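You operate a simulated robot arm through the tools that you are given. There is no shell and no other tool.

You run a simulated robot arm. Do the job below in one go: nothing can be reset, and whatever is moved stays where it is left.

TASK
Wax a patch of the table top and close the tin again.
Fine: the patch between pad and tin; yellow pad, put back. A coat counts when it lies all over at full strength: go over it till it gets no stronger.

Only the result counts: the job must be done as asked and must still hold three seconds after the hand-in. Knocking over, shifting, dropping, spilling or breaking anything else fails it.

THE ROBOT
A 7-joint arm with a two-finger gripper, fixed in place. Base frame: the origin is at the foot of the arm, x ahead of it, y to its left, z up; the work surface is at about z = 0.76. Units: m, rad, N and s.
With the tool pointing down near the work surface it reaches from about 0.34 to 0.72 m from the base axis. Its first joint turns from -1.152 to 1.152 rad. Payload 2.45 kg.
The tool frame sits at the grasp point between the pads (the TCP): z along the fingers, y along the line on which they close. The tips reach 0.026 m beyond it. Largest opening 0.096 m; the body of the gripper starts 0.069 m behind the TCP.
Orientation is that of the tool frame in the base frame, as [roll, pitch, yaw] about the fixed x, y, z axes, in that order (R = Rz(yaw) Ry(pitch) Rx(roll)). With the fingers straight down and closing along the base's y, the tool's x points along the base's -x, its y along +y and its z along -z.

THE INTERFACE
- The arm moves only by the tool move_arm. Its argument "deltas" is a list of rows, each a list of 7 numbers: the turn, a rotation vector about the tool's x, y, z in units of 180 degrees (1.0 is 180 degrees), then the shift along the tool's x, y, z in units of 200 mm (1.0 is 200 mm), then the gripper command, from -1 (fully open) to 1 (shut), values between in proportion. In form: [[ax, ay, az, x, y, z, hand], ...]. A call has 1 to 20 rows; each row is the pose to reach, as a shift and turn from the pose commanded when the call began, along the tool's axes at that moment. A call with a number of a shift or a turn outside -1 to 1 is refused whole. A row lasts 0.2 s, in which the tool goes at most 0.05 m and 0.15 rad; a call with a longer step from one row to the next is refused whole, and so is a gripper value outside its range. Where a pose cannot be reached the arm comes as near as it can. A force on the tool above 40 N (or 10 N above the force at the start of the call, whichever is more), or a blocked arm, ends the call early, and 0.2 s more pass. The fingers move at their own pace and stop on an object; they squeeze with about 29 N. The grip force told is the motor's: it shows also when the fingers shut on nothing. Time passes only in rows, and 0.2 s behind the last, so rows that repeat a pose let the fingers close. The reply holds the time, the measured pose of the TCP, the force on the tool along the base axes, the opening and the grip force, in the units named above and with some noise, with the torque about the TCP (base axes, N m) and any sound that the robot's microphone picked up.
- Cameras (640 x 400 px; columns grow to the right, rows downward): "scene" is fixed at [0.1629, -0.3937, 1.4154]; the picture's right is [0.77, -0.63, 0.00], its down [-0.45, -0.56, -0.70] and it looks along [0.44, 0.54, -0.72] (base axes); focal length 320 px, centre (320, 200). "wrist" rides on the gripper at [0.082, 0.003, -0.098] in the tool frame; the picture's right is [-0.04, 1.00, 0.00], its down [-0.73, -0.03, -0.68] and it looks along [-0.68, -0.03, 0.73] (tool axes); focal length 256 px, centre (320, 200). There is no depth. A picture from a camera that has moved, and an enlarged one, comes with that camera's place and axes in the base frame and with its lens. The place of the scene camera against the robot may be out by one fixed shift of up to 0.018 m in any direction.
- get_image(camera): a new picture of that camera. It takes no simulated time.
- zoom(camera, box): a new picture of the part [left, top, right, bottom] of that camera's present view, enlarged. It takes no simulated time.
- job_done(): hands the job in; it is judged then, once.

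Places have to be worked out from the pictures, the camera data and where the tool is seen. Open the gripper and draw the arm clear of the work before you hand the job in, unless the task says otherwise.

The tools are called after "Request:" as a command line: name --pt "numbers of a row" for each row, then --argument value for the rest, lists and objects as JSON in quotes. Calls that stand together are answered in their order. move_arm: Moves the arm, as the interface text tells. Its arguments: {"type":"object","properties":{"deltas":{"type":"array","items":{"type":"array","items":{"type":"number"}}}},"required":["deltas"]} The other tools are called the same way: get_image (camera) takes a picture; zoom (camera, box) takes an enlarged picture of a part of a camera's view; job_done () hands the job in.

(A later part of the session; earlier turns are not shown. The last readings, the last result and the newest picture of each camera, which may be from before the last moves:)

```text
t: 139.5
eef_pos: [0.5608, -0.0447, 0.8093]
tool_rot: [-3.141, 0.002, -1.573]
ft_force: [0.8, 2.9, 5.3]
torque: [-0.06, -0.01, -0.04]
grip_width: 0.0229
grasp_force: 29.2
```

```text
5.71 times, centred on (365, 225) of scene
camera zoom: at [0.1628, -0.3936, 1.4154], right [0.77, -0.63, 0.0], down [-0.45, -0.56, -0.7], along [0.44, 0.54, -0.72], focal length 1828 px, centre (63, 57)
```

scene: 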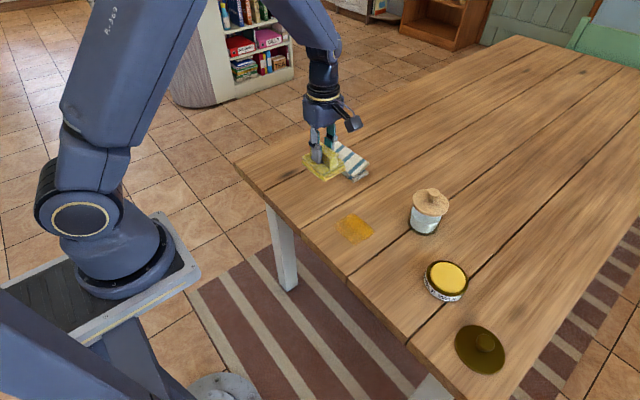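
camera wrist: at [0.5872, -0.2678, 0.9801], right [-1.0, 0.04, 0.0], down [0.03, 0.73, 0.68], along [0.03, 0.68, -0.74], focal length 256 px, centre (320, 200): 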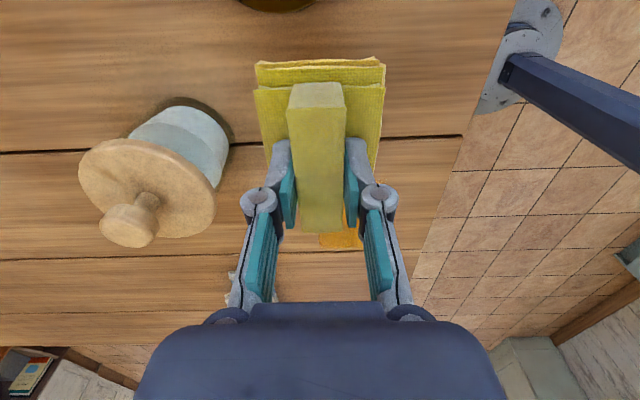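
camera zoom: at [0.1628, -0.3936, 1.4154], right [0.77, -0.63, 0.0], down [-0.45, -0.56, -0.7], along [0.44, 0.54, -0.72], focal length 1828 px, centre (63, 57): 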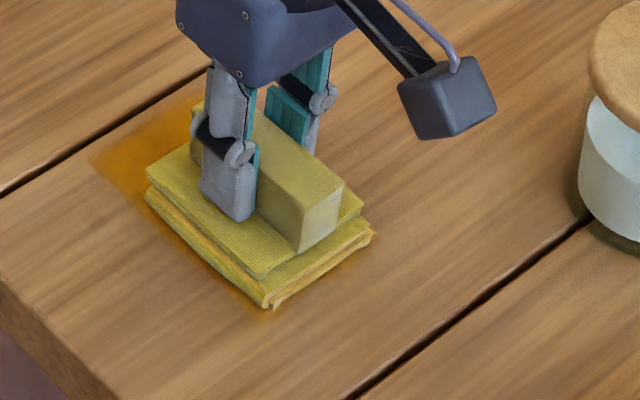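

The coat's +y edge has not moved although the pad started beyond it, so the patch is about x 0.527–0.60 and y -0.088–0.029. I go on stroking to the -y end, then pull over to the near lane and stroke back.

Request:
move_arm --pt "0 0 0 0.03 0 0.001 1" --pt "0 0 0 0.06 0 0.001 1" --pt "0 0 0 0.09 0 0.001 1" --pt "0 0 0 0.12 0 0.001 1" --pt "0 0 0 0.15 0 0.001 1" --pt "0 0 0 0.18 0 0.001 1" --pt "0 0 0 0.2 0 0.001 1"

Request:
move_arm --pt "0 0 0 0 0.02 0 1" --pt "0 0 0 0 0.04 0 1" --pt "0 0 0 0 0.06 0 1"

```text
t: 141.1
eef_pos: [0.5614, -0.0835, 0.8088]
tool_rot: [-3.14, 0.003, -1.571]
ft_force: [-0.5, 2.4, 1.3]
torque: [-0.05, 0.0, -0.02]
grip_width: 0.023
grasp_force: 29.0
```

```text
t: 141.9
eef_pos: [0.5483, -0.0848, 0.809]
tool_rot: [3.142, 0.0, -1.571]
ft_force: [0.1, 0.9, 1.2]
torque: [0.0, -0.06, 0.01]
grip_width: 0.0232
grasp_force: 29.2
```

Pressure has fallen to about 1 N here, so I press 0.4 mm deeper and stroke back toward +y in short sections.

Request:
move_arm --pt "0 0 0 0 0 0.002 1" --pt "0 0 0 0 0 0.002 1"

Request:
move_arm --pt "0 0 0 -0.02 0 0 1" --pt "0 0 0 -0.045 0 0 1" --pt "0 0 0 -0.07 0 0 1" --pt "0 0 0 -0.1 0 0 1" --pt "0 0 0 -0.13 0 0 1"

```text
t: 142.5
eef_pos: [0.5484, -0.0856, 0.8076]
tool_rot: [3.14, -0.001, -1.573]
ft_force: [-5.1, -1.5, 16.8]
torque: [0.02, 0.19, -0.02]
grip_width: 0.0229
grasp_force: 29.0
```

```text
t: 143.7
eef_pos: [0.5503, -0.0596, 0.8087]
tool_rot: [-3.138, -0.001, -1.571]
ft_force: [2.5, -15.8, 32.8]
torque: [-0.52, -0.06, 0.02]
grip_width: 0.0231
grasp_force: 29.1
```

Pressure climbs when moving +y; I ease up 0.5 mm and continue, raising slightly as I go.

Request:
move_arm --pt "0 0 0 0 0 -0.0025 1" --pt "0 0 0 -0.02 0 -0.003 1" --pt "0 0 0 -0.05 0 -0.003 1" --pt "0 0 0 -0.08 0 -0.003 1" --pt "0 0 0 -0.11 0 -0.003 1" --pt "0 0 0 -0.14 0 -0.003 1"

Request:
move_arm --pt "0 0 0 -0.03 0 0 1" --pt "0 0 0 -0.06 0 0 1" --pt "0 0 0 -0.09 0 0 1" --pt "0 0 0 -0.12 0 0 1" --pt "0 0 0 -0.15 0 0 1"

```text
t: 145.1
eef_pos: [0.5498, -0.0289, 0.8097]
tool_rot: [-3.14, 0.002, -1.571]
ft_force: [0.3, -8.8, 17.6]
torque: [-0.34, -0.11, 0.0]
grip_width: 0.0231
grasp_force: 28.8
```

```text
t: 146.3
eef_pos: [0.5509, -0.0, 0.8072]
tool_rot: [-3.138, -0.001, -1.572]
ft_force: [0.0, -11.2, 22.6]
torque: [-0.17, 0.04, 0.01]
grip_width: 0.023
grasp_force: 28.6
```

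Good. I go on to y ≈ +0.012 and then stroke back toward -y along this near lane.

Request:
move_arm --pt "0 0 0 -0.02 0 -0.001 1" --pt "0 0 0 -0.045 0 -0.001 1" --pt "0 0 0 -0.06 0 -0.001 1" --pt "0 0 0 -0.04 0 -0.001 1" --pt "0 0 0 -0.01 0 -0.001 1" --pt "0 0 0 0.02 0 -0.001 1" --pt "0 0 0 0.05 0 -0.001 1"

Request:
move_arm --pt "0 0 0 0.03 0 0 1" --pt "0 0 0 0.06 0 0 1" --pt "0 0 0 0.09 0 0 1" --pt "0 0 0 0.12 0 0 1" --pt "0 0 0 0.15 0 0 1" --pt "0 0 0 0.18 0 0 1" --pt "0 0 0 0.21 0 0 1"

Request:
zoom --camera "scene" --box '[320, 190, 410, 260]'

```text
t: 147.9
eef_pos: [0.5492, -0.0104, 0.8076]
tool_rot: [3.141, -0.001, -1.571]
ft_force: [0.3, 0.5, -0.8]
torque: [0.0, 0.02, -0.03]
grip_width: 0.0228
grasp_force: 28.5
```

```text
t: 149.5
eef_pos: [0.5495, -0.0535, 0.8087]
tool_rot: [3.14, 0.002, -1.572]
ft_force: [0.4, -0.2, 0.2]
torque: [0.02, -0.01, -0.03]
grip_width: 0.0231
grasp_force: 29.0
```

```text
5.71 times, centred on (365, 225) of scene
camera zoom: at [0.1629, -0.3937, 1.4154], right [0.77, -0.63, 0.0], down [-0.45, -0.56, -0.7], along [0.44, 0.54, -0.72], focal length 1828 px, centre (63, 57)
```

zoom: 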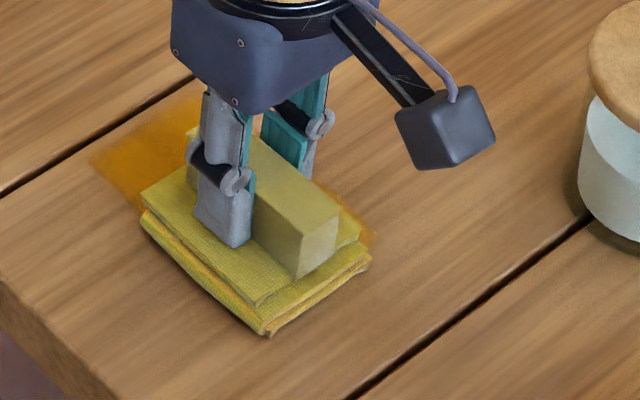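

The pad has lost contact (0 N). I lift and move aside toward -y to judge the coat.

Request:
move_arm --pt "0 0 0 0 0 -0.02 1" --pt "0 0 0 0.02 0 -0.06 1" --pt "0 0 0 0.06 -0.01 -0.1 1" --pt "0 0 0 0.12 -0.02 -0.15 1" --pt "0 0 0 0.19 -0.04 -0.2 1" --pt "0 0 0 0.26 -0.06 -0.25 1" --pt "0 0 0 0.33 -0.08 -0.29 1" --pt "0 0 0 0.4 -0.1 -0.32 1" --pt "0 0 0 0.47 -0.12 -0.34 1" --pt "0 0 0 0.54 -0.14 -0.36 1" --pt "0 0 0 0.6 -0.16 -0.36 1" --pt "0 0 0 0.64 -0.18 -0.36 1" --pt "0 0 0 0.66 -0.19 -0.36 1" --pt "0 0 0 0.66 -0.19 -0.36 1"

Request:
zoom --camera "scene" --box '[332, 200, 402, 250]'

Request:
get_image --camera "wrist"

Request:
zoom --camera "scene" --box '[370, 190, 470, 270]'

```text
t: 152.5
eef_pos: [0.5871, -0.1835, 0.88]
tool_rot: [3.141, 0.001, -1.57]
ft_force: [0.0, -0.2, 0.0]
torque: [0.03, -0.01, 0.01]
grip_width: 0.0232
grasp_force: 28.8
```

```text
8.00 times, centred on (367, 225) of scene
camera zoom: at [0.1629, -0.3937, 1.4154], right [0.77, -0.63, 0.0], down [-0.45, -0.56, -0.7], along [0.44, 0.54, -0.72], focal length 2559 px, centre (-56, 0)
```

zoom: 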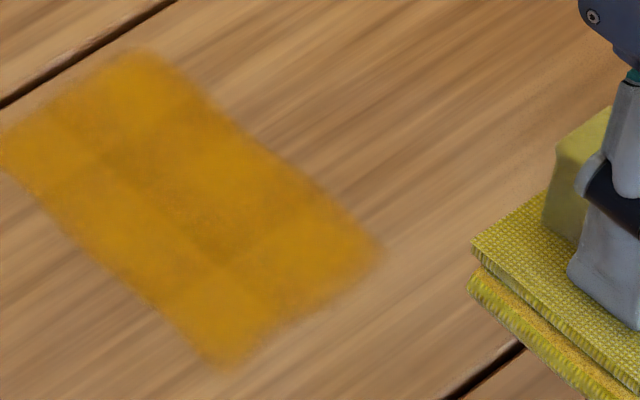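

```text
taken
camera wrist: at [0.5859, -0.2658, 0.9782], right [-1.0, 0.04, 0.0], down [0.03, 0.73, 0.68], along [0.03, 0.68, -0.73], focal length 256 px, centre (320, 200)
```

wrist: 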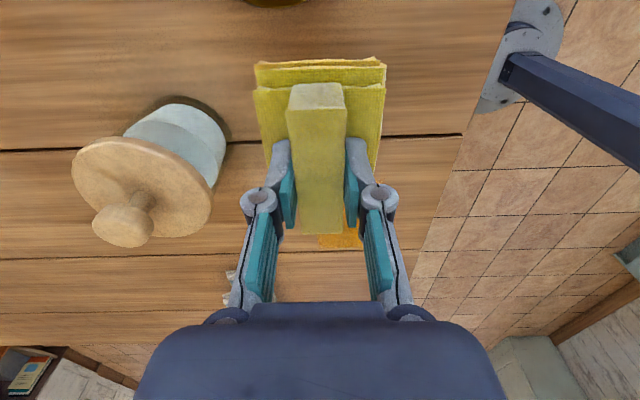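

```text
5.00 times, centred on (420, 230) of scene
camera zoom: at [0.1629, -0.3937, 1.4154], right [0.77, -0.63, 0.0], down [-0.45, -0.56, -0.7], along [0.44, 0.54, -0.72], focal length 1599 px, centre (-180, 50)
```

zoom: 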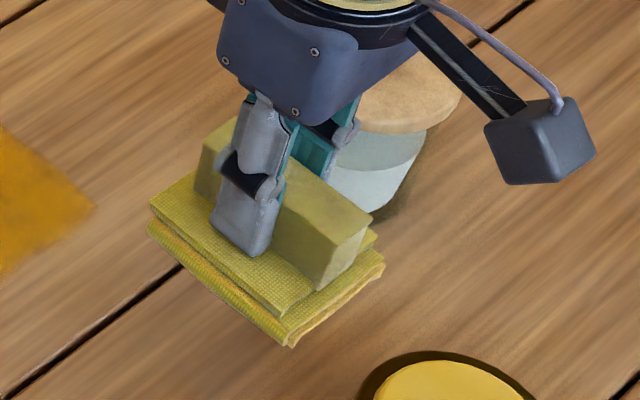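

The coat looks the same as after the previous round, so it is near full strength. I make further passes to be certain, now with the far lane (x ≈ 0.576) so the far border also gets fully covered.

Request:
move_arm --pt "0 0 0 -0.02 0.003 0 1" --pt "0 0 0 -0.06 0.01 0 1" --pt "0 0 0 -0.12 0.015 0 1" --pt "0 0 0 -0.19 0.02 0 1" --pt "0 0 0 -0.26 0.025 0.02 1" --pt "0 0 0 -0.33 0.03 0.04 1" --pt "0 0 0 -0.4 0.035 0.07 1" --pt "0 0 0 -0.47 0.04 0.1 1" --pt "0 0 0 -0.54 0.045 0.13 1" --pt "0 0 0 -0.61 0.05 0.16 1" --pt "0 0 0 -0.68 0.055 0.19 1" --pt "0 0 0 -0.75 0.06 0.22 1" --pt "0 0 0 -0.82 0.06 0.25 1" --pt "0 0 0 -0.88 0.06 0.28 1" --pt "0 0 0 -0.91 0.06 0.3 1" --pt "0 0 0 -0.9175 0.06 0.32 1" --pt "0 0 0 -0.9175 0.06 0.333 1" --pt "0 0 0 -0.9175 0.06 0.333 1"

Request:
move_arm --pt "0 0 0 0 0 0.008 1" --pt "0 0 0 0 0 0.016 1" --pt "0 0 0 0 0 0.022 1" --pt "0 0 0 0 0 0.026 1" --pt "0 0 0 0 0 0.026 1"

```text
t: 156.3
eef_pos: [0.5758, 0.0021, 0.814]
tool_rot: [-3.141, 0.001, -1.571]
ft_force: [-0.2, -0.1, 0.2]
torque: [-0.02, 0.01, 0.0]
grip_width: 0.0232
grasp_force: 29.0
```

```text
t: 157.5
eef_pos: [0.5746, -0.0006, 0.809]
tool_rot: [-3.141, 0.003, -1.57]
ft_force: [0.1, 0.5, -0.1]
torque: [0.0, -0.03, 0.0]
grip_width: 0.023
grasp_force: 29.1
```

Request:
move_arm --pt "0 0 0 0 0 0.002 1" --pt "0 0 0 0 0 0.002 1"

Request:
move_arm --pt "0 0 0 0 0 0.002 1" --pt "0 0 0 0 0 0.002 1"

```text
t: 158.1
eef_pos: [0.5756, 0.0009, 0.8082]
tool_rot: [-3.141, 0.002, -1.571]
ft_force: [0.5, -0.1, 0.4]
torque: [0.0, 0.02, -0.01]
grip_width: 0.0232
grasp_force: 28.9
```

```text
t: 158.7
eef_pos: [0.5761, -0.0001, 0.8084]
tool_rot: [-3.14, 0.0, -1.57]
ft_force: [-4.1, 0.3, 7.7]
torque: [0.2, 0.15, 0.12]
grip_width: 0.0231
grasp_force: 29.0
```

7.7 N. I stroke toward -y along this far lane, adding a little pressure.

Request:
move_arm --pt "0 0 0 0.015 0 0.0005 1" --pt "0 0 0 0.04 0 0.0005 1" --pt "0 0 0 0.07 0 0.0005 1" --pt "0 0 0 0.1 0 0.0005 1" --pt "0 0 0 0.13 0 0.0005 1" --pt "0 0 0 0.16 0 0.0005 1" --pt "0 0 0 0.19 0 0.0005 1"

Request:
move_arm --pt "0 0 0 0.03 0 0.001 1" --pt "0 0 0 0.06 0 0.001 1" --pt "0 0 0 0.09 0 0.001 1" --pt "0 0 0 0.12 0 0.001 1" --pt "0 0 0 0.15 0 0.001 1" --pt "0 0 0 0.18 0 0.001 1" --pt "0 0 0 0.2 0 0.001 1"

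```text
t: 160.3
eef_pos: [0.5735, -0.0378, 0.8091]
tool_rot: [3.14, 0.0, -1.573]
ft_force: [0.1, 6.0, 11.3]
torque: [0.26, -0.16, 0.08]
grip_width: 0.0229
grasp_force: 29.1
```

```text
t: 161.9
eef_pos: [0.5752, -0.0792, 0.8095]
tool_rot: [-3.141, 0.001, -1.572]
ft_force: [0.5, 0.9, -0.5]
torque: [-0.06, 0.04, -0.02]
grip_width: 0.0233
grasp_force: 29.5
```

Contact was lost at the -y end. I press 0.4 mm deeper there, then pull toward the base and back, rubbing this end properly.

Request:
move_arm --pt "0 0 0 0 0 0.002 1" --pt "0 0 0 0 0 0.002 1"

Request:
move_arm --pt "0 0 0 -0.015 0 0 1" --pt "0 0 0 -0.03 0 0 1" --pt "0 0 0 -0.05 0 0 1"

```text
t: 162.5
eef_pos: [0.5752, -0.0771, 0.8091]
tool_rot: [3.141, 0.0, -1.571]
ft_force: [0.3, 0.1, -0.1]
torque: [-0.03, 0.03, -0.02]
grip_width: 0.0229
grasp_force: 28.9
```

```text
t: 163.3
eef_pos: [0.5766, -0.0685, 0.808]
tool_rot: [-3.14, 0.001, -1.573]
ft_force: [0.2, -3.3, 6.8]
torque: [-0.12, -0.02, 0.02]
grip_width: 0.0229
grasp_force: 29.2
```

Contact is back at 7 N. I stroke +y in sections.

Request:
move_arm --pt "0 0 0 -0.03 0 0 1" --pt "0 0 0 -0.06 0 0 1" --pt "0 0 0 -0.09 0 -0.0005 1" --pt "0 0 0 -0.12 0 -0.001 1" --pt "0 0 0 -0.15 0 -0.0015 1"

Request:
move_arm --pt "0 0 0 -0.03 0 -0.0005 1" --pt "0 0 0 -0.06 0 -0.001 1" --pt "0 0 0 -0.09 0 -0.0015 1" --pt "0 0 0 -0.12 0 -0.0015 1" --pt "0 0 0 -0.15 0 -0.002 1"

```text
t: 164.5
eef_pos: [0.5768, -0.037, 0.8092]
tool_rot: [3.142, 0.0, -1.573]
ft_force: [-0.4, 0.0, -0.4]
torque: [0.05, 0.04, -0.02]
grip_width: 0.0231
grasp_force: 29.0
```

```text
t: 165.7
eef_pos: [0.5761, -0.0084, 0.8076]
tool_rot: [-3.141, 0.002, -1.574]
ft_force: [-0.4, -0.6, 0.0]
torque: [0.01, -0.01, 0.01]
grip_width: 0.0231
grasp_force: 29.0
```

I lost contact by easing up. I press 0.5 mm deeper here and continue with strokes, keeping the depth fixed.

Request:
move_arm --pt "0 0 0 0 0 0.002 1" --pt "0 0 0 0 0 0.002 1"

Request:
move_arm --pt "0 0 0 0 0 0.0015 1" --pt "0 0 0 0 0 0.0015 1"

```text
t: 166.3
eef_pos: [0.5758, -0.0091, 0.8089]
tool_rot: [3.142, 0.003, -1.57]
ft_force: [-1.3, -0.5, 4.0]
torque: [0.0, 0.05, -0.03]
grip_width: 0.0231
grasp_force: 29.2
```

```text
t: 166.9
eef_pos: [0.5753, -0.0075, 0.8093]
tool_rot: [-3.137, 0.003, -1.571]
ft_force: [-1.7, 0.0, 14.3]
torque: [-0.03, 0.02, -0.02]
grip_width: 0.0228
grasp_force: 29.3
```

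14 N. I rub +y a little over the end and then all the way -y.

Request:
move_arm --pt "0 0 0 -0.02 0 0 1" --pt "0 0 0 -0.045 0 0 1" --pt "0 0 0 -0.06 0 0 1"

Request:
move_arm --pt "0 0 0 0.015 0 0 1" --pt "0 0 0 0.04 0 0 1" --pt "0 0 0 0.07 0 0 1" --pt "0 0 0 0.1 0 0 1" --pt "0 0 0 0.13 0 0 1" --pt "0 0 0 0.16 0 0 1" --pt "0 0 0 0.19 0 0 1" --pt "0 0 0 0.22 0 0 1"

```text
t: 167.7
eef_pos: [0.5772, 0.0033, 0.8078]
tool_rot: [-3.14, -0.002, -1.572]
ft_force: [0.6, -14.1, 25.1]
torque: [-0.33, -0.03, 0.0]
grip_width: 0.023
grasp_force: 29.3
```

```text
t: 169.5
eef_pos: [0.5753, -0.0402, 0.8074]
tool_rot: [3.137, 0.0, -1.571]
ft_force: [-0.4, 2.0, 4.7]
torque: [0.23, -0.03, -0.02]
grip_width: 0.0228
grasp_force: 29.2
```

Request:
move_arm --pt "0 0 0 0.02 0 0.001 1" --pt "0 0 0 0.05 0 0.0015 1" --pt "0 0 0 0.08 0 0.002 1" --pt "0 0 0 0.11 0 0.0025 1" --pt "0 0 0 0.14 0 0.0025 1" --pt "0 0 0 0.17 0 0.0025 1" --pt "0 0 0 0.2 0 0.0025 1"

Request:
zoom --camera "scene" --box '[320, 190, 410, 260]'

```text
t: 171.1
eef_pos: [0.5747, -0.0796, 0.8072]
tool_rot: [-3.139, 0.004, -1.573]
ft_force: [1.0, 6.0, 11.3]
torque: [0.16, -0.09, 0.05]
grip_width: 0.023
grasp_force: 28.4
```

```text
5.71 times, centred on (365, 225) of scene
camera zoom: at [0.1627, -0.3935, 1.4154], right [0.77, -0.63, 0.0], down [-0.45, -0.56, -0.7], along [0.44, 0.54, -0.72], focal length 1828 px, centre (63, 57)
```

zoom: 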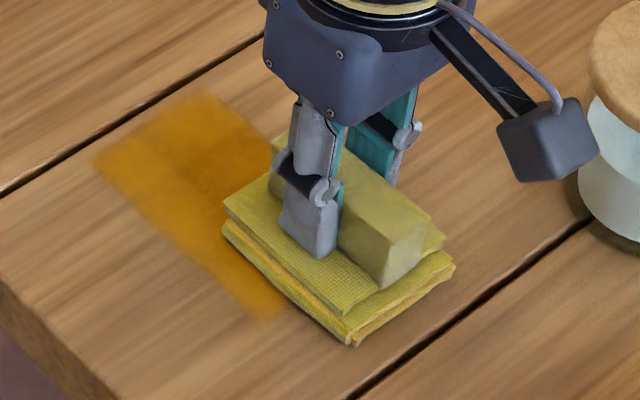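

Full contact along the whole far lane now. I pull across to the near lane at this end and stroke back +y there.

Request:
move_arm --pt "0 0 0 0 0.025 0 1" --pt "0 0 0 0 0.05 0 1" --pt "0 0 0 0 0.08 0 1" --pt "0 0 0 0 0.11 0 1" --pt "0 0 0 0 0.14 0 1"

Request:
move_arm --pt "0 0 0 -0.015 0 -0.001 1" --pt "0 0 0 -0.035 0 -0.001 1" --pt "0 0 0 -0.06 0 -0.001 1"

```text
t: 172.3
eef_pos: [0.5466, -0.0782, 0.8083]
tool_rot: [-3.141, -0.001, -1.57]
ft_force: [7.0, 0.1, 13.4]
torque: [-0.03, -0.27, 0.02]
grip_width: 0.0231
grasp_force: 29.3
```

```text
t: 173.1
eef_pos: [0.5454, -0.0676, 0.8075]
tool_rot: [3.138, -0.001, -1.569]
ft_force: [-2.2, -5.1, 12.8]
torque: [-0.27, 0.13, 0.03]
grip_width: 0.023
grasp_force: 29.2
```

Request:
move_arm --pt "0 0 0 -0.025 0 -0.0005 1" --pt "0 0 0 -0.05 0 -0.0005 1" --pt "0 0 0 -0.08 0 -0.001 1" --pt "0 0 0 -0.11 0 -0.001 1" --pt "0 0 0 -0.14 0 -0.001 1"

Request:
move_arm --pt "0 0 0 -0.025 0 -0.0005 1" --pt "0 0 0 -0.05 0 -0.0005 1" --pt "0 0 0 -0.08 0 -0.001 1" --pt "0 0 0 -0.11 0 -0.001 1" --pt "0 0 0 -0.14 0 -0.001 1"

```text
t: 174.3
eef_pos: [0.5472, -0.0391, 0.8069]
tool_rot: [-3.142, -0.001, -1.57]
ft_force: [-2.5, -4.9, 10.5]
torque: [0.0, 0.0, 0.02]
grip_width: 0.0231
grasp_force: 29.0
```

```text
t: 175.5
eef_pos: [0.5473, -0.011, 0.8082]
tool_rot: [3.14, 0.001, -1.569]
ft_force: [-0.6, 0.0, 0.6]
torque: [-0.02, 0.02, 0.01]
grip_width: 0.023
grasp_force: 29.1
```

Request:
move_arm --pt "0 0 0 0 0 0.002 1" --pt "0 0 0 -0.015 0 0.002 1" --pt "0 0 0 -0.035 0 0.002 1" --pt "0 0 0 -0.06 0 0.002 1" --pt "0 0 0 -0.09 0 0.002 1"

Request:
move_arm --pt "0 0 0 0.015 0 0 1" --pt "0 0 0 0.04 0 0 1" --pt "0 0 0 0.07 0 0 1" --pt "0 0 0 0.1 0 0 1" --pt "0 0 0 0.13 0 0 1" --pt "0 0 0 0.16 0 0 1"

Request:
move_arm --pt "0 0 0 0.03 0 0.001 1" --pt "0 0 0 0.06 0 0.001 1" --pt "0 0 0 0.09 0 0.001 1" --pt "0 0 0 0.12 0 0.001 1" --pt "0 0 0 0.15 0 0.0015 1" --pt "0 0 0 0.18 0 0.0015 1" --pt "0 0 0 0.21 0 0.0015 1" --pt "0 0 0 0.24 0 0.0015 1" --pt "0 0 0 0.27 0 0.0015 1"

```text
t: 176.7
eef_pos: [0.5488, 0.0062, 0.8065]
tool_rot: [-3.139, 0.0, -1.571]
ft_force: [0.0, -2.0, 3.6]
torque: [-0.02, 0.01, 0.02]
grip_width: 0.0229
grasp_force: 29.0
```

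```text
t: 178.1
eef_pos: [0.5469, -0.0263, 0.8072]
tool_rot: [-3.142, 0.0, -1.57]
ft_force: [-0.1, 0.0, -0.1]
torque: [0.01, -0.03, -0.04]
grip_width: 0.0231
grasp_force: 29.1
```

```text
t: 180.1
eef_pos: [0.5493, -0.0785, 0.8067]
tool_rot: [-3.136, 0.001, -1.571]
ft_force: [2.2, 12.2, 30.3]
torque: [0.44, -0.11, -0.11]
grip_width: 0.0228
grasp_force: 28.8
```

30 N at the -y end; that was a firm pass. I lift and move aside to compare the coat with before.

Request:
move_arm --pt "0 0 0 0 0 -0.01 1" --pt "0 0 0 0 0 -0.04 1" --pt "0 0 0 0.03 -0.01 -0.1 1" --pt "0 0 0 0.08 -0.02 -0.15 1" --pt "0 0 0 0.15 -0.04 -0.2 1" --pt "0 0 0 0.22 -0.06 -0.25 1" --pt "0 0 0 0.29 -0.08 -0.29 1" --pt "0 0 0 0.36 -0.1 -0.32 1" --pt "0 0 0 0.43 -0.12 -0.34 1" --pt "0 0 0 0.49 -0.14 -0.36 1" --pt "0 0 0 0.53 -0.16 -0.37 1" --pt "0 0 0 0.55 -0.18 -0.37 1" --pt "0 0 0 0.55 -0.2 -0.37 1" --pt "0 0 0 0.55 -0.2 -0.37 1"

Request:
zoom --camera "scene" --box '[332, 200, 402, 250]'

Request:
zoom --camera "scene" --box '[370, 190, 470, 270]'

Request:
get_image --camera "wrist"

```text
t: 183.1
eef_pos: [0.586, -0.1889, 0.8805]
tool_rot: [3.14, 0.002, -1.571]
ft_force: [-0.1, -0.4, 0.1]
torque: [-0.01, -0.01, 0.01]
grip_width: 0.023
grasp_force: 28.8
```

```text
8.00 times, centred on (367, 225) of scene
camera zoom: at [0.1629, -0.3937, 1.4154], right [0.77, -0.63, 0.0], down [-0.45, -0.56, -0.7], along [0.44, 0.54, -0.72], focal length 2559 px, centre (-56, 0)
```

zoom: 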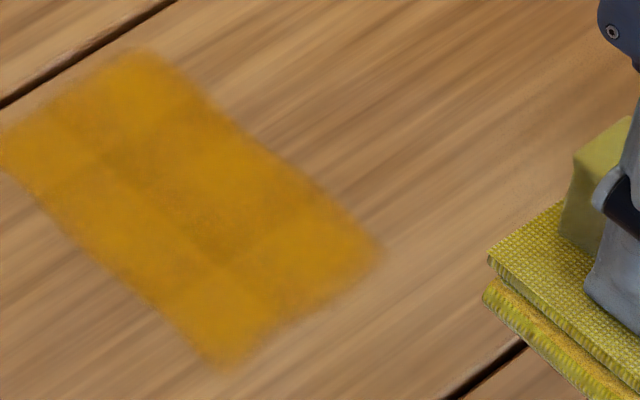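

```text
5.00 times, centred on (420, 230) of scene
camera zoom: at [0.1629, -0.3937, 1.4154], right [0.77, -0.63, 0.0], down [-0.45, -0.56, -0.7], along [0.44, 0.54, -0.72], focal length 1599 px, centre (-180, 50)
```

zoom: 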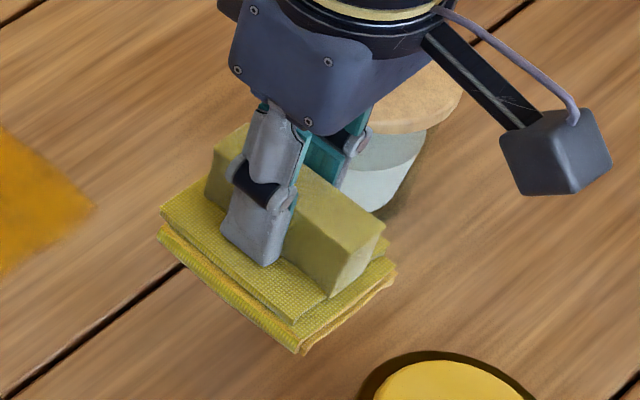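

```text
taken
camera wrist: at [0.5853, -0.2723, 0.9786], right [-1.0, 0.04, 0.0], down [0.03, 0.73, 0.68], along [0.03, 0.68, -0.73], focal length 256 px, centre (320, 200)
```

wrist: 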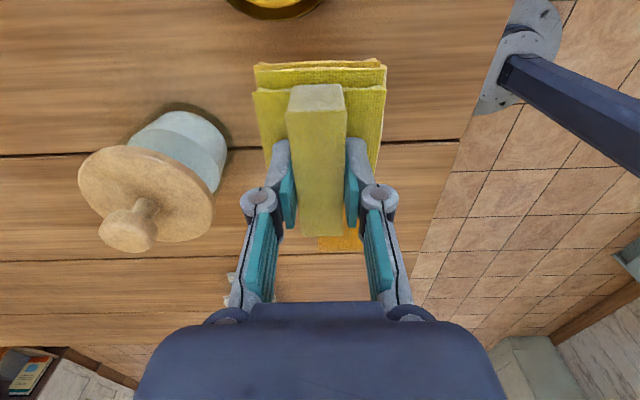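

The coat looks even and unchanged from the previous look. To rule out that the pad has simply run dry, I fetch fresh wax once more and do a final round.

Request:
move_arm --pt "0 0 0 0.02 -0.003 0 1" --pt "0 0 0 0.06 -0.01 0 1" --pt "0 0 0 0.12 -0.02 0 1" --pt "0 0 0 0.18 -0.03 0 1" --pt "0 0 0 0.24 -0.04 0 1" --pt "0 0 0 0.3 -0.055 0 1" --pt "0 0 0 0.36 -0.065 0 1" --pt "0 0 0 0.42 -0.075 0.02 1" --pt "0 0 0 0.46 -0.085 0.04 1" --pt "0 0 0 0.49 -0.09 0.07 1" --pt "0 0 0 0.505 -0.095 0.1 1" --pt "0 0 0 0.5075 -0.095 0.13 1" --pt "0 0 0 0.5075 -0.095 0.155 1" --pt "0 0 0 0.5075 -0.095 0.175 1" --pt "0 0 0 0.5075 -0.095 0.188 1" --pt "0 0 0 0.5075 -0.095 0.195 1" --pt "0 0 0 0.5075 -0.095 0.195 1"

Request:
zoom --camera "scene" --box '[390, 200, 510, 310]'

```text
t: 186.7
eef_pos: [0.6066, -0.2913, 0.8417]
tool_rot: [-3.141, 0.0, -1.572]
ft_force: [-0.2, 0.1, 0.1]
torque: [0.0, 0.03, -0.03]
grip_width: 0.0231
grasp_force: 28.8
```

```text
3.64 times, centred on (450, 255) of scene
camera zoom: at [0.1629, -0.3937, 1.4154], right [0.77, -0.63, 0.0], down [-0.45, -0.56, -0.7], along [0.44, 0.54, -0.72], focal length 1163 px, centre (-153, 0)
```

zoom: 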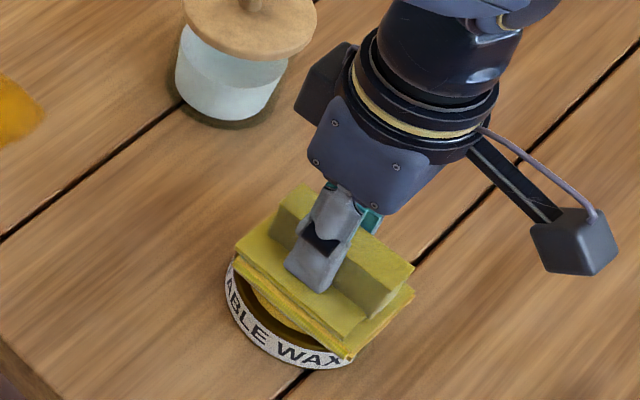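

Request:
move_arm --pt "0 0 0 0 0 0.004 1" --pt "0 0 0 0 0 0.007 1" --pt "0 0 0 0 0 0.007 1"

Request:
move_arm --pt "0 0 0 0 0 0.003 1" --pt "0 0 0 0 0 0.003 1"

Request:
move_arm --pt "0 0 0 0 0 0.003 1" --pt "0 0 0 0 0 0.003 1"

```text
t: 187.5
eef_pos: [0.6066, -0.2906, 0.8406]
tool_rot: [-3.141, 0.002, -1.57]
ft_force: [0.6, 1.0, -0.4]
torque: [0.0, -0.02, 0.0]
grip_width: 0.0231
grasp_force: 29.0
```

```text
t: 188.1
eef_pos: [0.6072, -0.2903, 0.8404]
tool_rot: [3.14, 0.0, -1.572]
ft_force: [0.3, -1.2, -0.5]
torque: [0.0, -0.02, 0.01]
grip_width: 0.0228
grasp_force: 29.2
```

```text
t: 188.7
eef_pos: [0.6069, -0.2914, 0.8404]
tool_rot: [3.141, 0.003, -1.571]
ft_force: [-0.6, 0.1, -0.4]
torque: [0.01, 0.03, 0.04]
grip_width: 0.023
grasp_force: 28.8
```

Request:
move_arm --pt "0 0 0 0 0 0.003 1" --pt "0 0 0 0 0 0.003 1"

Request:
move_arm --pt "0 0 0 0 0 0.003 1" --pt "0 0 0 0 0 0.003 1"

```text
t: 189.3
eef_pos: [0.6061, -0.2912, 0.8385]
tool_rot: [-3.141, 0.002, -1.572]
ft_force: [0.3, 0.1, 0.2]
torque: [0.01, -0.01, -0.01]
grip_width: 0.0229
grasp_force: 28.8
```

```text
t: 189.9
eef_pos: [0.6065, -0.2912, 0.8378]
tool_rot: [3.141, 0.0, -1.57]
ft_force: [-1.7, 0.0, 1.8]
torque: [0.03, 0.06, 0.05]
grip_width: 0.0231
grasp_force: 28.8
```

Contact begins. I press a little deeper and hold a second.

Request:
move_arm --pt "0 0 0 0 0 0.003 1" --pt "0 0 0 0 0 0.003 1"

Request:
move_arm --pt "0 0 0 0 0 0.001 1" --pt "0 0 0 0 0 0.001 1" --pt "0 0 0 0 0 0.001 1" --pt "0 0 0 0 0 0.001 1" --pt "0 0 0 0 0 0.001 1" --pt "0 0 0 0 0 0.001 1"

```text
t: 190.5
eef_pos: [0.6071, -0.2911, 0.8375]
tool_rot: [-3.138, 0.001, -1.57]
ft_force: [-4.6, 1.6, 12.9]
torque: [0.09, 0.15, -0.01]
grip_width: 0.023
grasp_force: 29.2
```

```text
t: 191.9
eef_pos: [0.6067, -0.2921, 0.8376]
tool_rot: [-3.14, -0.001, -1.572]
ft_force: [-0.5, 0.6, 17.9]
torque: [0.03, -0.03, 0.02]
grip_width: 0.0229
grasp_force: 28.9
```

Loaded with 18 N for over a second. I lift off and carry the pad back to the far lane's +y end.

Request:
move_arm --pt "0 0 0 0 0 -0.005 1" --pt "0 0 0 0 0 -0.015 1" --pt "0 0 0 0 0 -0.035 1" --pt "0 0 0 0 0 -0.06 1" --pt "0 0 0 0 0 -0.09 1" --pt "0 0 0 -0.02 0 -0.12 1" --pt "0 0 0 -0.06 0.005 -0.15 1" --pt "0 0 0 -0.12 0.015 -0.18 1" --pt "0 0 0 -0.19 0.025 -0.2 1" --pt "0 0 0 -0.26 0.035 -0.21 1" --pt "0 0 0 -0.33 0.045 -0.21 1" --pt "0 0 0 -0.4 0.055 -0.21 1" --pt "0 0 0 -0.47 0.065 -0.21 1" --pt "0 0 0 -0.54 0.075 -0.21 1" --pt "0 0 0 -0.6 0.08 -0.21 1" --pt "0 0 0 -0.65 0.085 -0.21 1" --pt "0 0 0 -0.67 0.09 -0.21 1" --pt "0 0 0 -0.67 0.09 -0.21 1"

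Request:
zoom --camera "scene" --box '[390, 200, 510, 310]'

Request:
move_arm --pt "0 0 0 -0.02 0.003 0 1" --pt "0 0 0 -0.06 0.01 0 1" --pt "0 0 0 -0.12 0.015 0.02 1" --pt "0 0 0 -0.19 0.02 0.04 1" --pt "0 0 0 -0.26 0.025 0.07 1" --pt "0 0 0 -0.33 0.03 0.1 1" --pt "0 0 0 -0.4 0.04 0.13 1" --pt "0 0 0 -0.47 0.045 0.16 1" --pt "0 0 0 -0.54 0.05 0.19 1" --pt "0 0 0 -0.61 0.055 0.22 1" --pt "0 0 0 -0.68 0.06 0.25 1" --pt "0 0 0 -0.74 0.065 0.28 1" --pt "0 0 0 -0.77 0.065 0.305 1" --pt "0 0 0 -0.785 0.065 0.325 1" --pt "0 0 0 -0.7875 0.065 0.335 1" --pt "0 0 0 -0.7875 0.065 0.345 1" --pt "0 0 0 -0.7875 0.065 0.345 1"

```text
t: 195.7
eef_pos: [0.5893, -0.1578, 0.8785]
tool_rot: [-3.141, 0.003, -1.571]
ft_force: [0.1, 1.3, -0.5]
torque: [-0.01, -0.04, -0.01]
grip_width: 0.0231
grasp_force: 28.9
```

```text
3.64 times, centred on (450, 255) of scene
camera zoom: at [0.1629, -0.3937, 1.4154], right [0.77, -0.63, 0.0], down [-0.45, -0.56, -0.7], along [0.44, 0.54, -0.72], focal length 1163 px, centre (-153, 0)
```

zoom: 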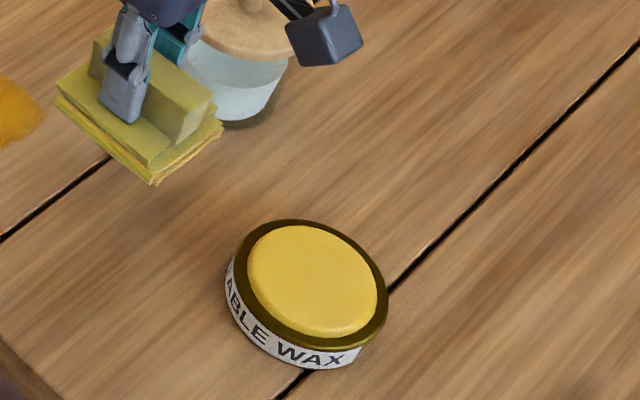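

```text
t: 199.3
eef_pos: [0.576, -0.0007, 0.8095]
tool_rot: [3.141, 0.002, -1.571]
ft_force: [-1.0, 0.7, -0.9]
torque: [-0.03, 0.01, 0.04]
grip_width: 0.0233
grasp_force: 29.0
```

Request:
move_arm --pt "0 0 0 0 0 0.006 1" --pt "0 0 0 0 0 0.011 1" --pt "0 0 0 0 0 0.011 1"

Request:
move_arm --pt "0 0 0 0 0 0.002 1" --pt "0 0 0 0 0 0.002 1"

Request:
move_arm --pt "0 0 0 0 0 0.002 1" --pt "0 0 0 0 0 0.002 1"

```text
t: 200.1
eef_pos: [0.5762, -0.0015, 0.8073]
tool_rot: [-3.141, 0.002, -1.57]
ft_force: [0.3, -0.6, -0.7]
torque: [0.04, 0.0, 0.0]
grip_width: 0.0232
grasp_force: 28.8
```

```text
t: 200.7
eef_pos: [0.5763, -0.0008, 0.808]
tool_rot: [3.141, 0.003, -1.571]
ft_force: [0.2, -0.4, 0.2]
torque: [-0.02, 0.0, 0.01]
grip_width: 0.0232
grasp_force: 29.2
```

```text
t: 201.3
eef_pos: [0.5754, 0.0002, 0.8072]
tool_rot: [-3.141, 0.001, -1.571]
ft_force: [0.0, -0.3, -0.3]
torque: [0.01, 0.03, 0.02]
grip_width: 0.0231
grasp_force: 29.2
```

Request:
move_arm --pt "0 0 0 0 0 0.002 1" --pt "0 0 0 0 0 0.002 1"

Request:
move_arm --pt "0 0 0 0 0 0.002 1" --pt "0 0 0 0 0 0.002 1"

```text
t: 201.9
eef_pos: [0.5759, 0.0003, 0.807]
tool_rot: [3.141, 0.002, -1.571]
ft_force: [-0.5, 0.0, -0.3]
torque: [-0.01, 0.0, -0.02]
grip_width: 0.0229
grasp_force: 28.8
```

```text
t: 202.5
eef_pos: [0.5764, -0.0008, 0.8082]
tool_rot: [3.141, 0.0, -1.572]
ft_force: [-1.7, -1.1, 6.4]
torque: [-0.09, 0.08, -0.01]
grip_width: 0.0228
grasp_force: 28.9
```

6 N contact at the +y end. I rub a little +y, then all along -y, deepening slightly as I go.

Request:
move_arm --pt "0 0 0 -0.015 0 0.0005 1" --pt "0 0 0 -0.035 0 0.0005 1" --pt "0 0 0 -0.05 0 0.0005 1"

Request:
move_arm --pt "0 0 0 0.015 0 0 1" --pt "0 0 0 0.04 0 0 1" --pt "0 0 0 0.07 0 0 1" --pt "0 0 0 0.1 0 0.0005 1" --pt "0 0 0 0.13 0 0.0005 1" --pt "0 0 0 0.16 0 0.0005 1"

```text
t: 203.3
eef_pos: [0.5759, 0.0113, 0.8066]
tool_rot: [-3.139, -0.001, -1.57]
ft_force: [-1.2, -3.4, 7.9]
torque: [-0.11, 0.03, 0.01]
grip_width: 0.0229
grasp_force: 29.1
```

```text
t: 204.7
eef_pos: [0.5756, -0.0222, 0.8074]
tool_rot: [-3.139, 0.001, -1.573]
ft_force: [1.6, 6.8, 12.7]
torque: [0.24, -0.1, 0.01]
grip_width: 0.0233
grasp_force: 28.9
```

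Request:
move_arm --pt "0 0 0 0.03 0 0.0005 1" --pt "0 0 0 0.06 0 0.0005 1" --pt "0 0 0 0.09 0 0.001 1" --pt "0 0 0 0.12 0 0.001 1" --pt "0 0 0 0.15 0 0.001 1"

Request:
move_arm --pt "0 0 0 0.03 0 0.0005 1" --pt "0 0 0 0.06 0 0.001 1" --pt "0 0 0 0.09 0 0.001 1" --pt "0 0 0 0.12 0 0.0015 1" --pt "0 0 0 0.15 0 0.0015 1"

```text
t: 205.9
eef_pos: [0.5752, -0.0505, 0.8065]
tool_rot: [3.141, 0.002, -1.57]
ft_force: [-2.4, 7.5, 16.8]
torque: [0.07, 0.11, -0.06]
grip_width: 0.0231
grasp_force: 29.1
```

```text
t: 207.1
eef_pos: [0.5773, -0.0801, 0.8065]
tool_rot: [-3.139, 0.002, -1.572]
ft_force: [0.6, 13.1, 29.2]
torque: [0.24, -0.05, -0.06]
grip_width: 0.0229
grasp_force: 29.4
```

Good firm pass. I ease a little and pull across to the near lane.

Request:
move_arm --pt "0 0 0 0 0.01 -0.002 1" --pt "0 0 0 0 0.035 -0.002 1" --pt "0 0 0 0 0.06 -0.002 1" --pt "0 0 0 0 0.09 -0.002 1" --pt "0 0 0 0 0.12 -0.002 1" --pt "0 0 0 0 0.15 -0.002 1"

Request:
move_arm --pt "0 0 0 -0.015 0 0 1" --pt "0 0 0 -0.035 0 0 1" --pt "0 0 0 -0.06 0 0 1"

```text
t: 208.5
eef_pos: [0.5456, -0.0818, 0.8064]
tool_rot: [-3.141, -0.002, -1.571]
ft_force: [8.7, 1.0, 17.1]
torque: [-0.15, -0.17, 0.09]
grip_width: 0.0226
grasp_force: 28.9
```

```text
t: 209.3
eef_pos: [0.5442, -0.0725, 0.8057]
tool_rot: [3.141, -0.001, -1.572]
ft_force: [-1.1, -16.0, 28.9]
torque: [-0.48, 0.03, -0.01]
grip_width: 0.0231
grasp_force: 28.7
```

Request:
move_arm --pt "0 0 0 0 0 -0.002 1" --pt "0 0 0 -0.02 0 -0.002 1" --pt "0 0 0 -0.045 0 -0.002 1" --pt "0 0 0 -0.075 0 -0.002 1" --pt "0 0 0 -0.105 0 -0.002 1"

Request:
move_arm --pt "0 0 0 -0.03 0 -0.0005 1" --pt "0 0 0 -0.06 0 -0.0005 1" --pt "0 0 0 -0.09 0 -0.0005 1" --pt "0 0 0 -0.12 0 -0.0005 1" --pt "0 0 0 -0.15 0 -0.0005 1"

```text
t: 210.5
eef_pos: [0.5444, -0.0467, 0.8062]
tool_rot: [3.14, 0.004, -1.57]
ft_force: [0.9, -2.3, 2.0]
torque: [-0.16, -0.08, -0.02]
grip_width: 0.0228
grasp_force: 28.8
```

```text
t: 211.7
eef_pos: [0.5451, -0.0188, 0.806]
tool_rot: [-3.14, 0.001, -1.573]
ft_force: [-0.1, -0.2, -0.1]
torque: [-0.01, -0.01, 0.01]
grip_width: 0.023
grasp_force: 29.1
```

Request:
move_arm --pt "0 0 0 0 0 0.0025 1" --pt "0 0 0 0 0 0.0025 1"

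Request:
move_arm --pt "0 0 0 -0.02 0 0.0005 1" --pt "0 0 0 -0.05 0 0.0005 1" --pt "0 0 0 -0.08 0 0.0005 1" --pt "0 0 0 -0.11 0 0.0005 1" --pt "0 0 0 -0.14 0 0.0005 1"

```text
t: 212.3
eef_pos: [0.545, -0.0177, 0.8067]
tool_rot: [3.14, 0.001, -1.57]
ft_force: [-4.5, 1.3, 7.2]
torque: [0.13, 0.12, 0.05]
grip_width: 0.0232
grasp_force: 29.3
```

```text
t: 213.5
eef_pos: [0.5444, 0.0073, 0.806]
tool_rot: [3.141, 0.0, -1.573]
ft_force: [-0.3, -5.9, 12.4]
torque: [-0.12, 0.0, 0.01]
grip_width: 0.0232
grasp_force: 28.9
```

12 N at the +y end. Now the near lane all the way -y.

Request:
move_arm --pt "0 0 0 0.015 0 0 1" --pt "0 0 0 0.04 0 0 1" --pt "0 0 0 0.07 0 0.0005 1" --pt "0 0 0 0.1 0 0.0005 1" --pt "0 0 0 0.13 0 0.001 1" --pt "0 0 0 0.16 0 0.001 1"

Request:
move_arm --pt "0 0 0 0.03 0 0.0005 1" --pt "0 0 0 0.06 0 0.0005 1" --pt "0 0 0 0.09 0 0.001 1" --pt "0 0 0 0.12 0 0.001 1" --pt "0 0 0 0.15 0 0.001 1"

Request:
move_arm --pt "0 0 0 0.03 0 0 1" --pt "0 0 0 0.06 0 0 1" --pt "0 0 0 0.09 0 0.0005 1" --pt "0 0 0 0.12 0 0.0005 1"

```text
t: 214.9
eef_pos: [0.5455, -0.0219, 0.8055]
tool_rot: [-3.14, 0.002, -1.572]
ft_force: [-0.7, 6.8, 14.7]
torque: [0.14, 0.06, -0.06]
grip_width: 0.0228
grasp_force: 29.1
```

```text
t: 216.1
eef_pos: [0.5465, -0.0528, 0.805]
tool_rot: [-3.14, 0.0, -1.572]
ft_force: [1.9, 5.6, 10.7]
torque: [0.24, -0.09, -0.05]
grip_width: 0.023
grasp_force: 29.4
```

```text
t: 217.1
eef_pos: [0.5462, -0.0759, 0.8062]
tool_rot: [-3.139, 0.002, -1.57]
ft_force: [-2.3, 9.4, 18.4]
torque: [0.1, 0.13, -0.02]
grip_width: 0.0229
grasp_force: 29.0
```

Even pressure over the whole near lane. I lift and carry the pad toward its home in +y, looking at the coat on the way.

Request:
move_arm --pt "0 0 0 0 0 -0.01 1" --pt "0 0 0 0 0 -0.04 1" --pt "0 0 0 -0.02 0 -0.1 1" --pt "0 0 0 -0.06 -0.005 -0.16 1" --pt "0 0 0 -0.12 -0.01 -0.22 1" --pt "0 0 0 -0.19 -0.015 -0.28 1" --pt "0 0 0 -0.26 -0.02 -0.32 1" --pt "0 0 0 -0.33 -0.025 -0.35 1" --pt "0 0 0 -0.4 -0.03 -0.35 1" --pt "0 0 0 -0.47 -0.035 -0.35 1" --pt "0 0 0 -0.54 -0.04 -0.35 1" --pt "0 0 0 -0.61 -0.045 -0.35 1" --pt "0 0 0 -0.68 -0.05 -0.35 1" --pt "0 0 0 -0.75 -0.055 -0.35 1" --pt "0 0 0 -0.82 -0.06 -0.35 1" --pt "0 0 0 -0.88 -0.065 -0.35 1" --pt "0 0 0 -0.93 -0.07 -0.35 1" --pt "0 0 0 -0.95 -0.074 -0.35 1" --pt "0 0 0 -0.95 -0.074 -0.35 1"

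Request:
zoom --camera "scene" --box '[332, 200, 402, 250]'

Request:
get_image --camera "scene"

Request:
get_image --camera "wrist"

```text
t: 221.1
eef_pos: [0.5605, 0.1138, 0.8763]
tool_rot: [3.141, 0.001, -1.57]
ft_force: [-0.4, 0.7, 0.2]
torque: [0.02, 0.03, -0.01]
grip_width: 0.0229
grasp_force: 29.1
```

```text
8.00 times, centred on (367, 225) of scene
camera zoom: at [0.1629, -0.3937, 1.4154], right [0.77, -0.63, 0.0], down [-0.45, -0.56, -0.7], along [0.44, 0.54, -0.72], focal length 2559 px, centre (-56, 0)
```

zoom: 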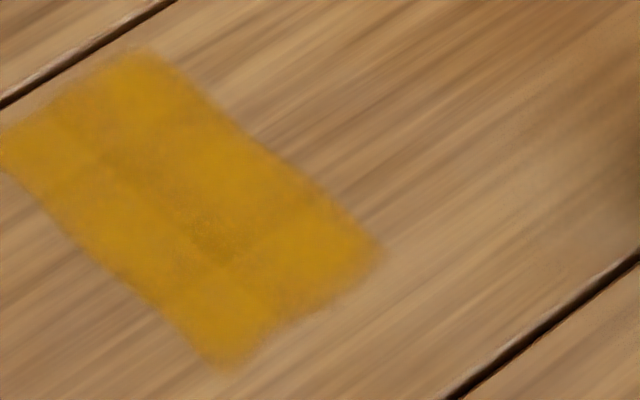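

```text
taken
```

scene: 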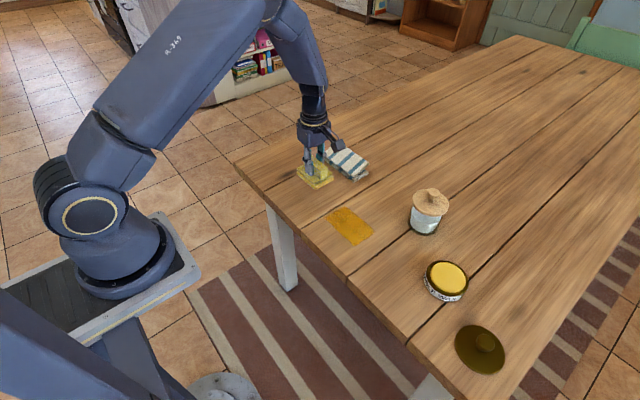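

```text
taken
camera wrist: at [0.5588, 0.0317, 0.9746], right [-1.0, 0.04, 0.0], down [0.03, 0.73, 0.68], along [0.03, 0.68, -0.73], focal length 256 px, centre (320, 200)
```

wrist: 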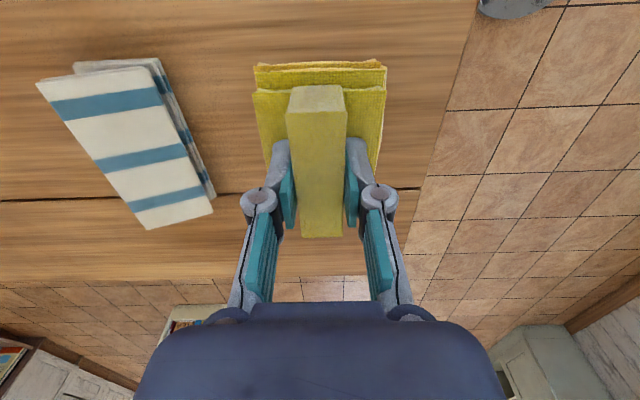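

The coat looks even and golden over the entire rectangle. I zoom in on its four corners to be sure none is fainter.

Request:
zoom --camera "scene" --box '[322, 200, 352, 225]'

Request:
zoom --camera "scene" --box '[348, 220, 378, 248]'

Request:
zoom --camera "scene" --box '[310, 190, 400, 260]'

```text
16.00 times, centred on (337, 212) of scene
camera zoom: at [0.1629, -0.3937, 1.4154], right [0.77, -0.63, 0.0], down [-0.45, -0.56, -0.7], along [0.44, 0.54, -0.72], focal length 5117 px, centre (48, 0)
```

zoom: 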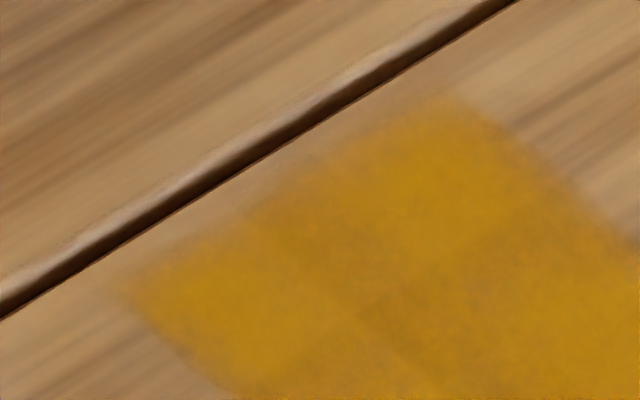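

```text
14.29 times, centred on (363, 234) of scene
camera zoom: at [0.1629, -0.3937, 1.4154], right [0.77, -0.63, 0.0], down [-0.45, -0.56, -0.7], along [0.44, 0.54, -0.72], focal length 4569 px, centre (-294, -286)
```

zoom: 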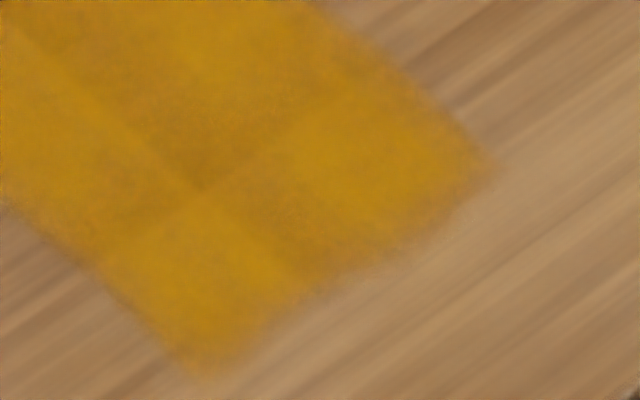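

```text
5.71 times, centred on (355, 225) of scene
camera zoom: at [0.1629, -0.3937, 1.4154], right [0.77, -0.63, 0.0], down [-0.45, -0.56, -0.7], along [0.44, 0.54, -0.72], focal length 1828 px, centre (120, 57)
```

zoom: 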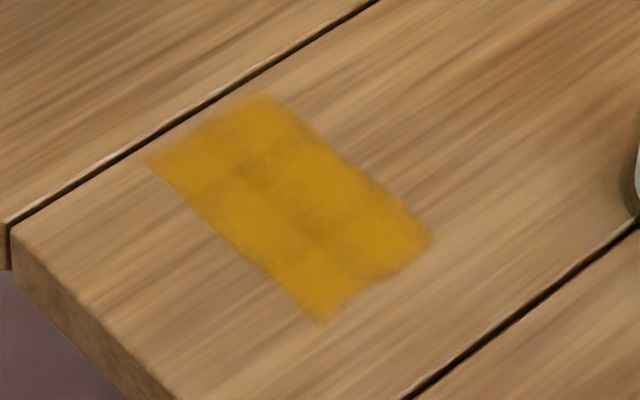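

The coat shows as a block of even, equally golden cells with soft edges. For a like-for-like comparison I repeat the zoom I took after the very first stroke.

Request:
zoom --camera "scene" --box '[335, 200, 405, 250]'

Request:
zoom --camera "scene" --box '[310, 170, 430, 270]'

```text
8.00 times, centred on (370, 225) of scene
camera zoom: at [0.1629, -0.3937, 1.4154], right [0.77, -0.63, 0.0], down [-0.45, -0.56, -0.7], along [0.44, 0.54, -0.72], focal length 2559 px, centre (-80, 0)
```

zoom: 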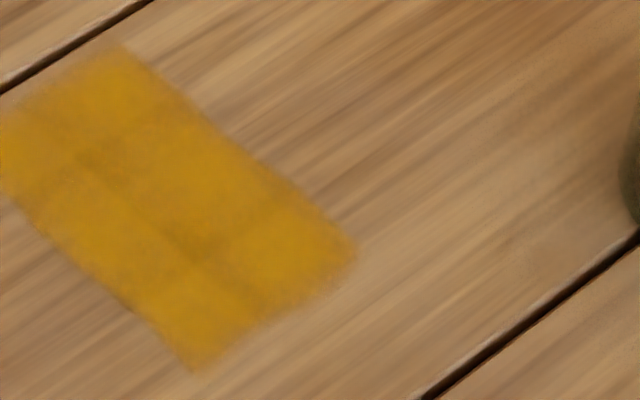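

```text
4.00 times, centred on (370, 220) of scene
camera zoom: at [0.1629, -0.3937, 1.4154], right [0.77, -0.63, 0.0], down [-0.45, -0.56, -0.7], along [0.44, 0.54, -0.72], focal length 1279 px, centre (120, 120)
```

zoom: 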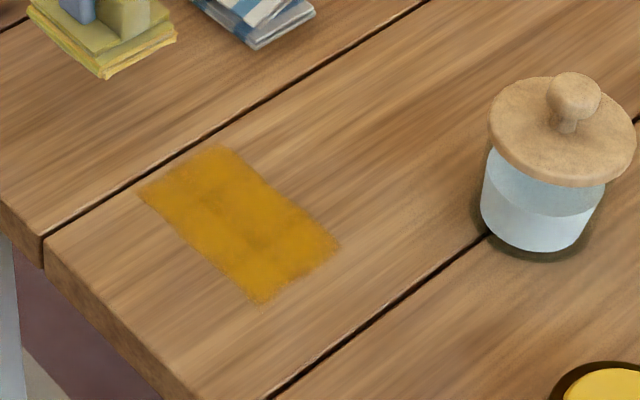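

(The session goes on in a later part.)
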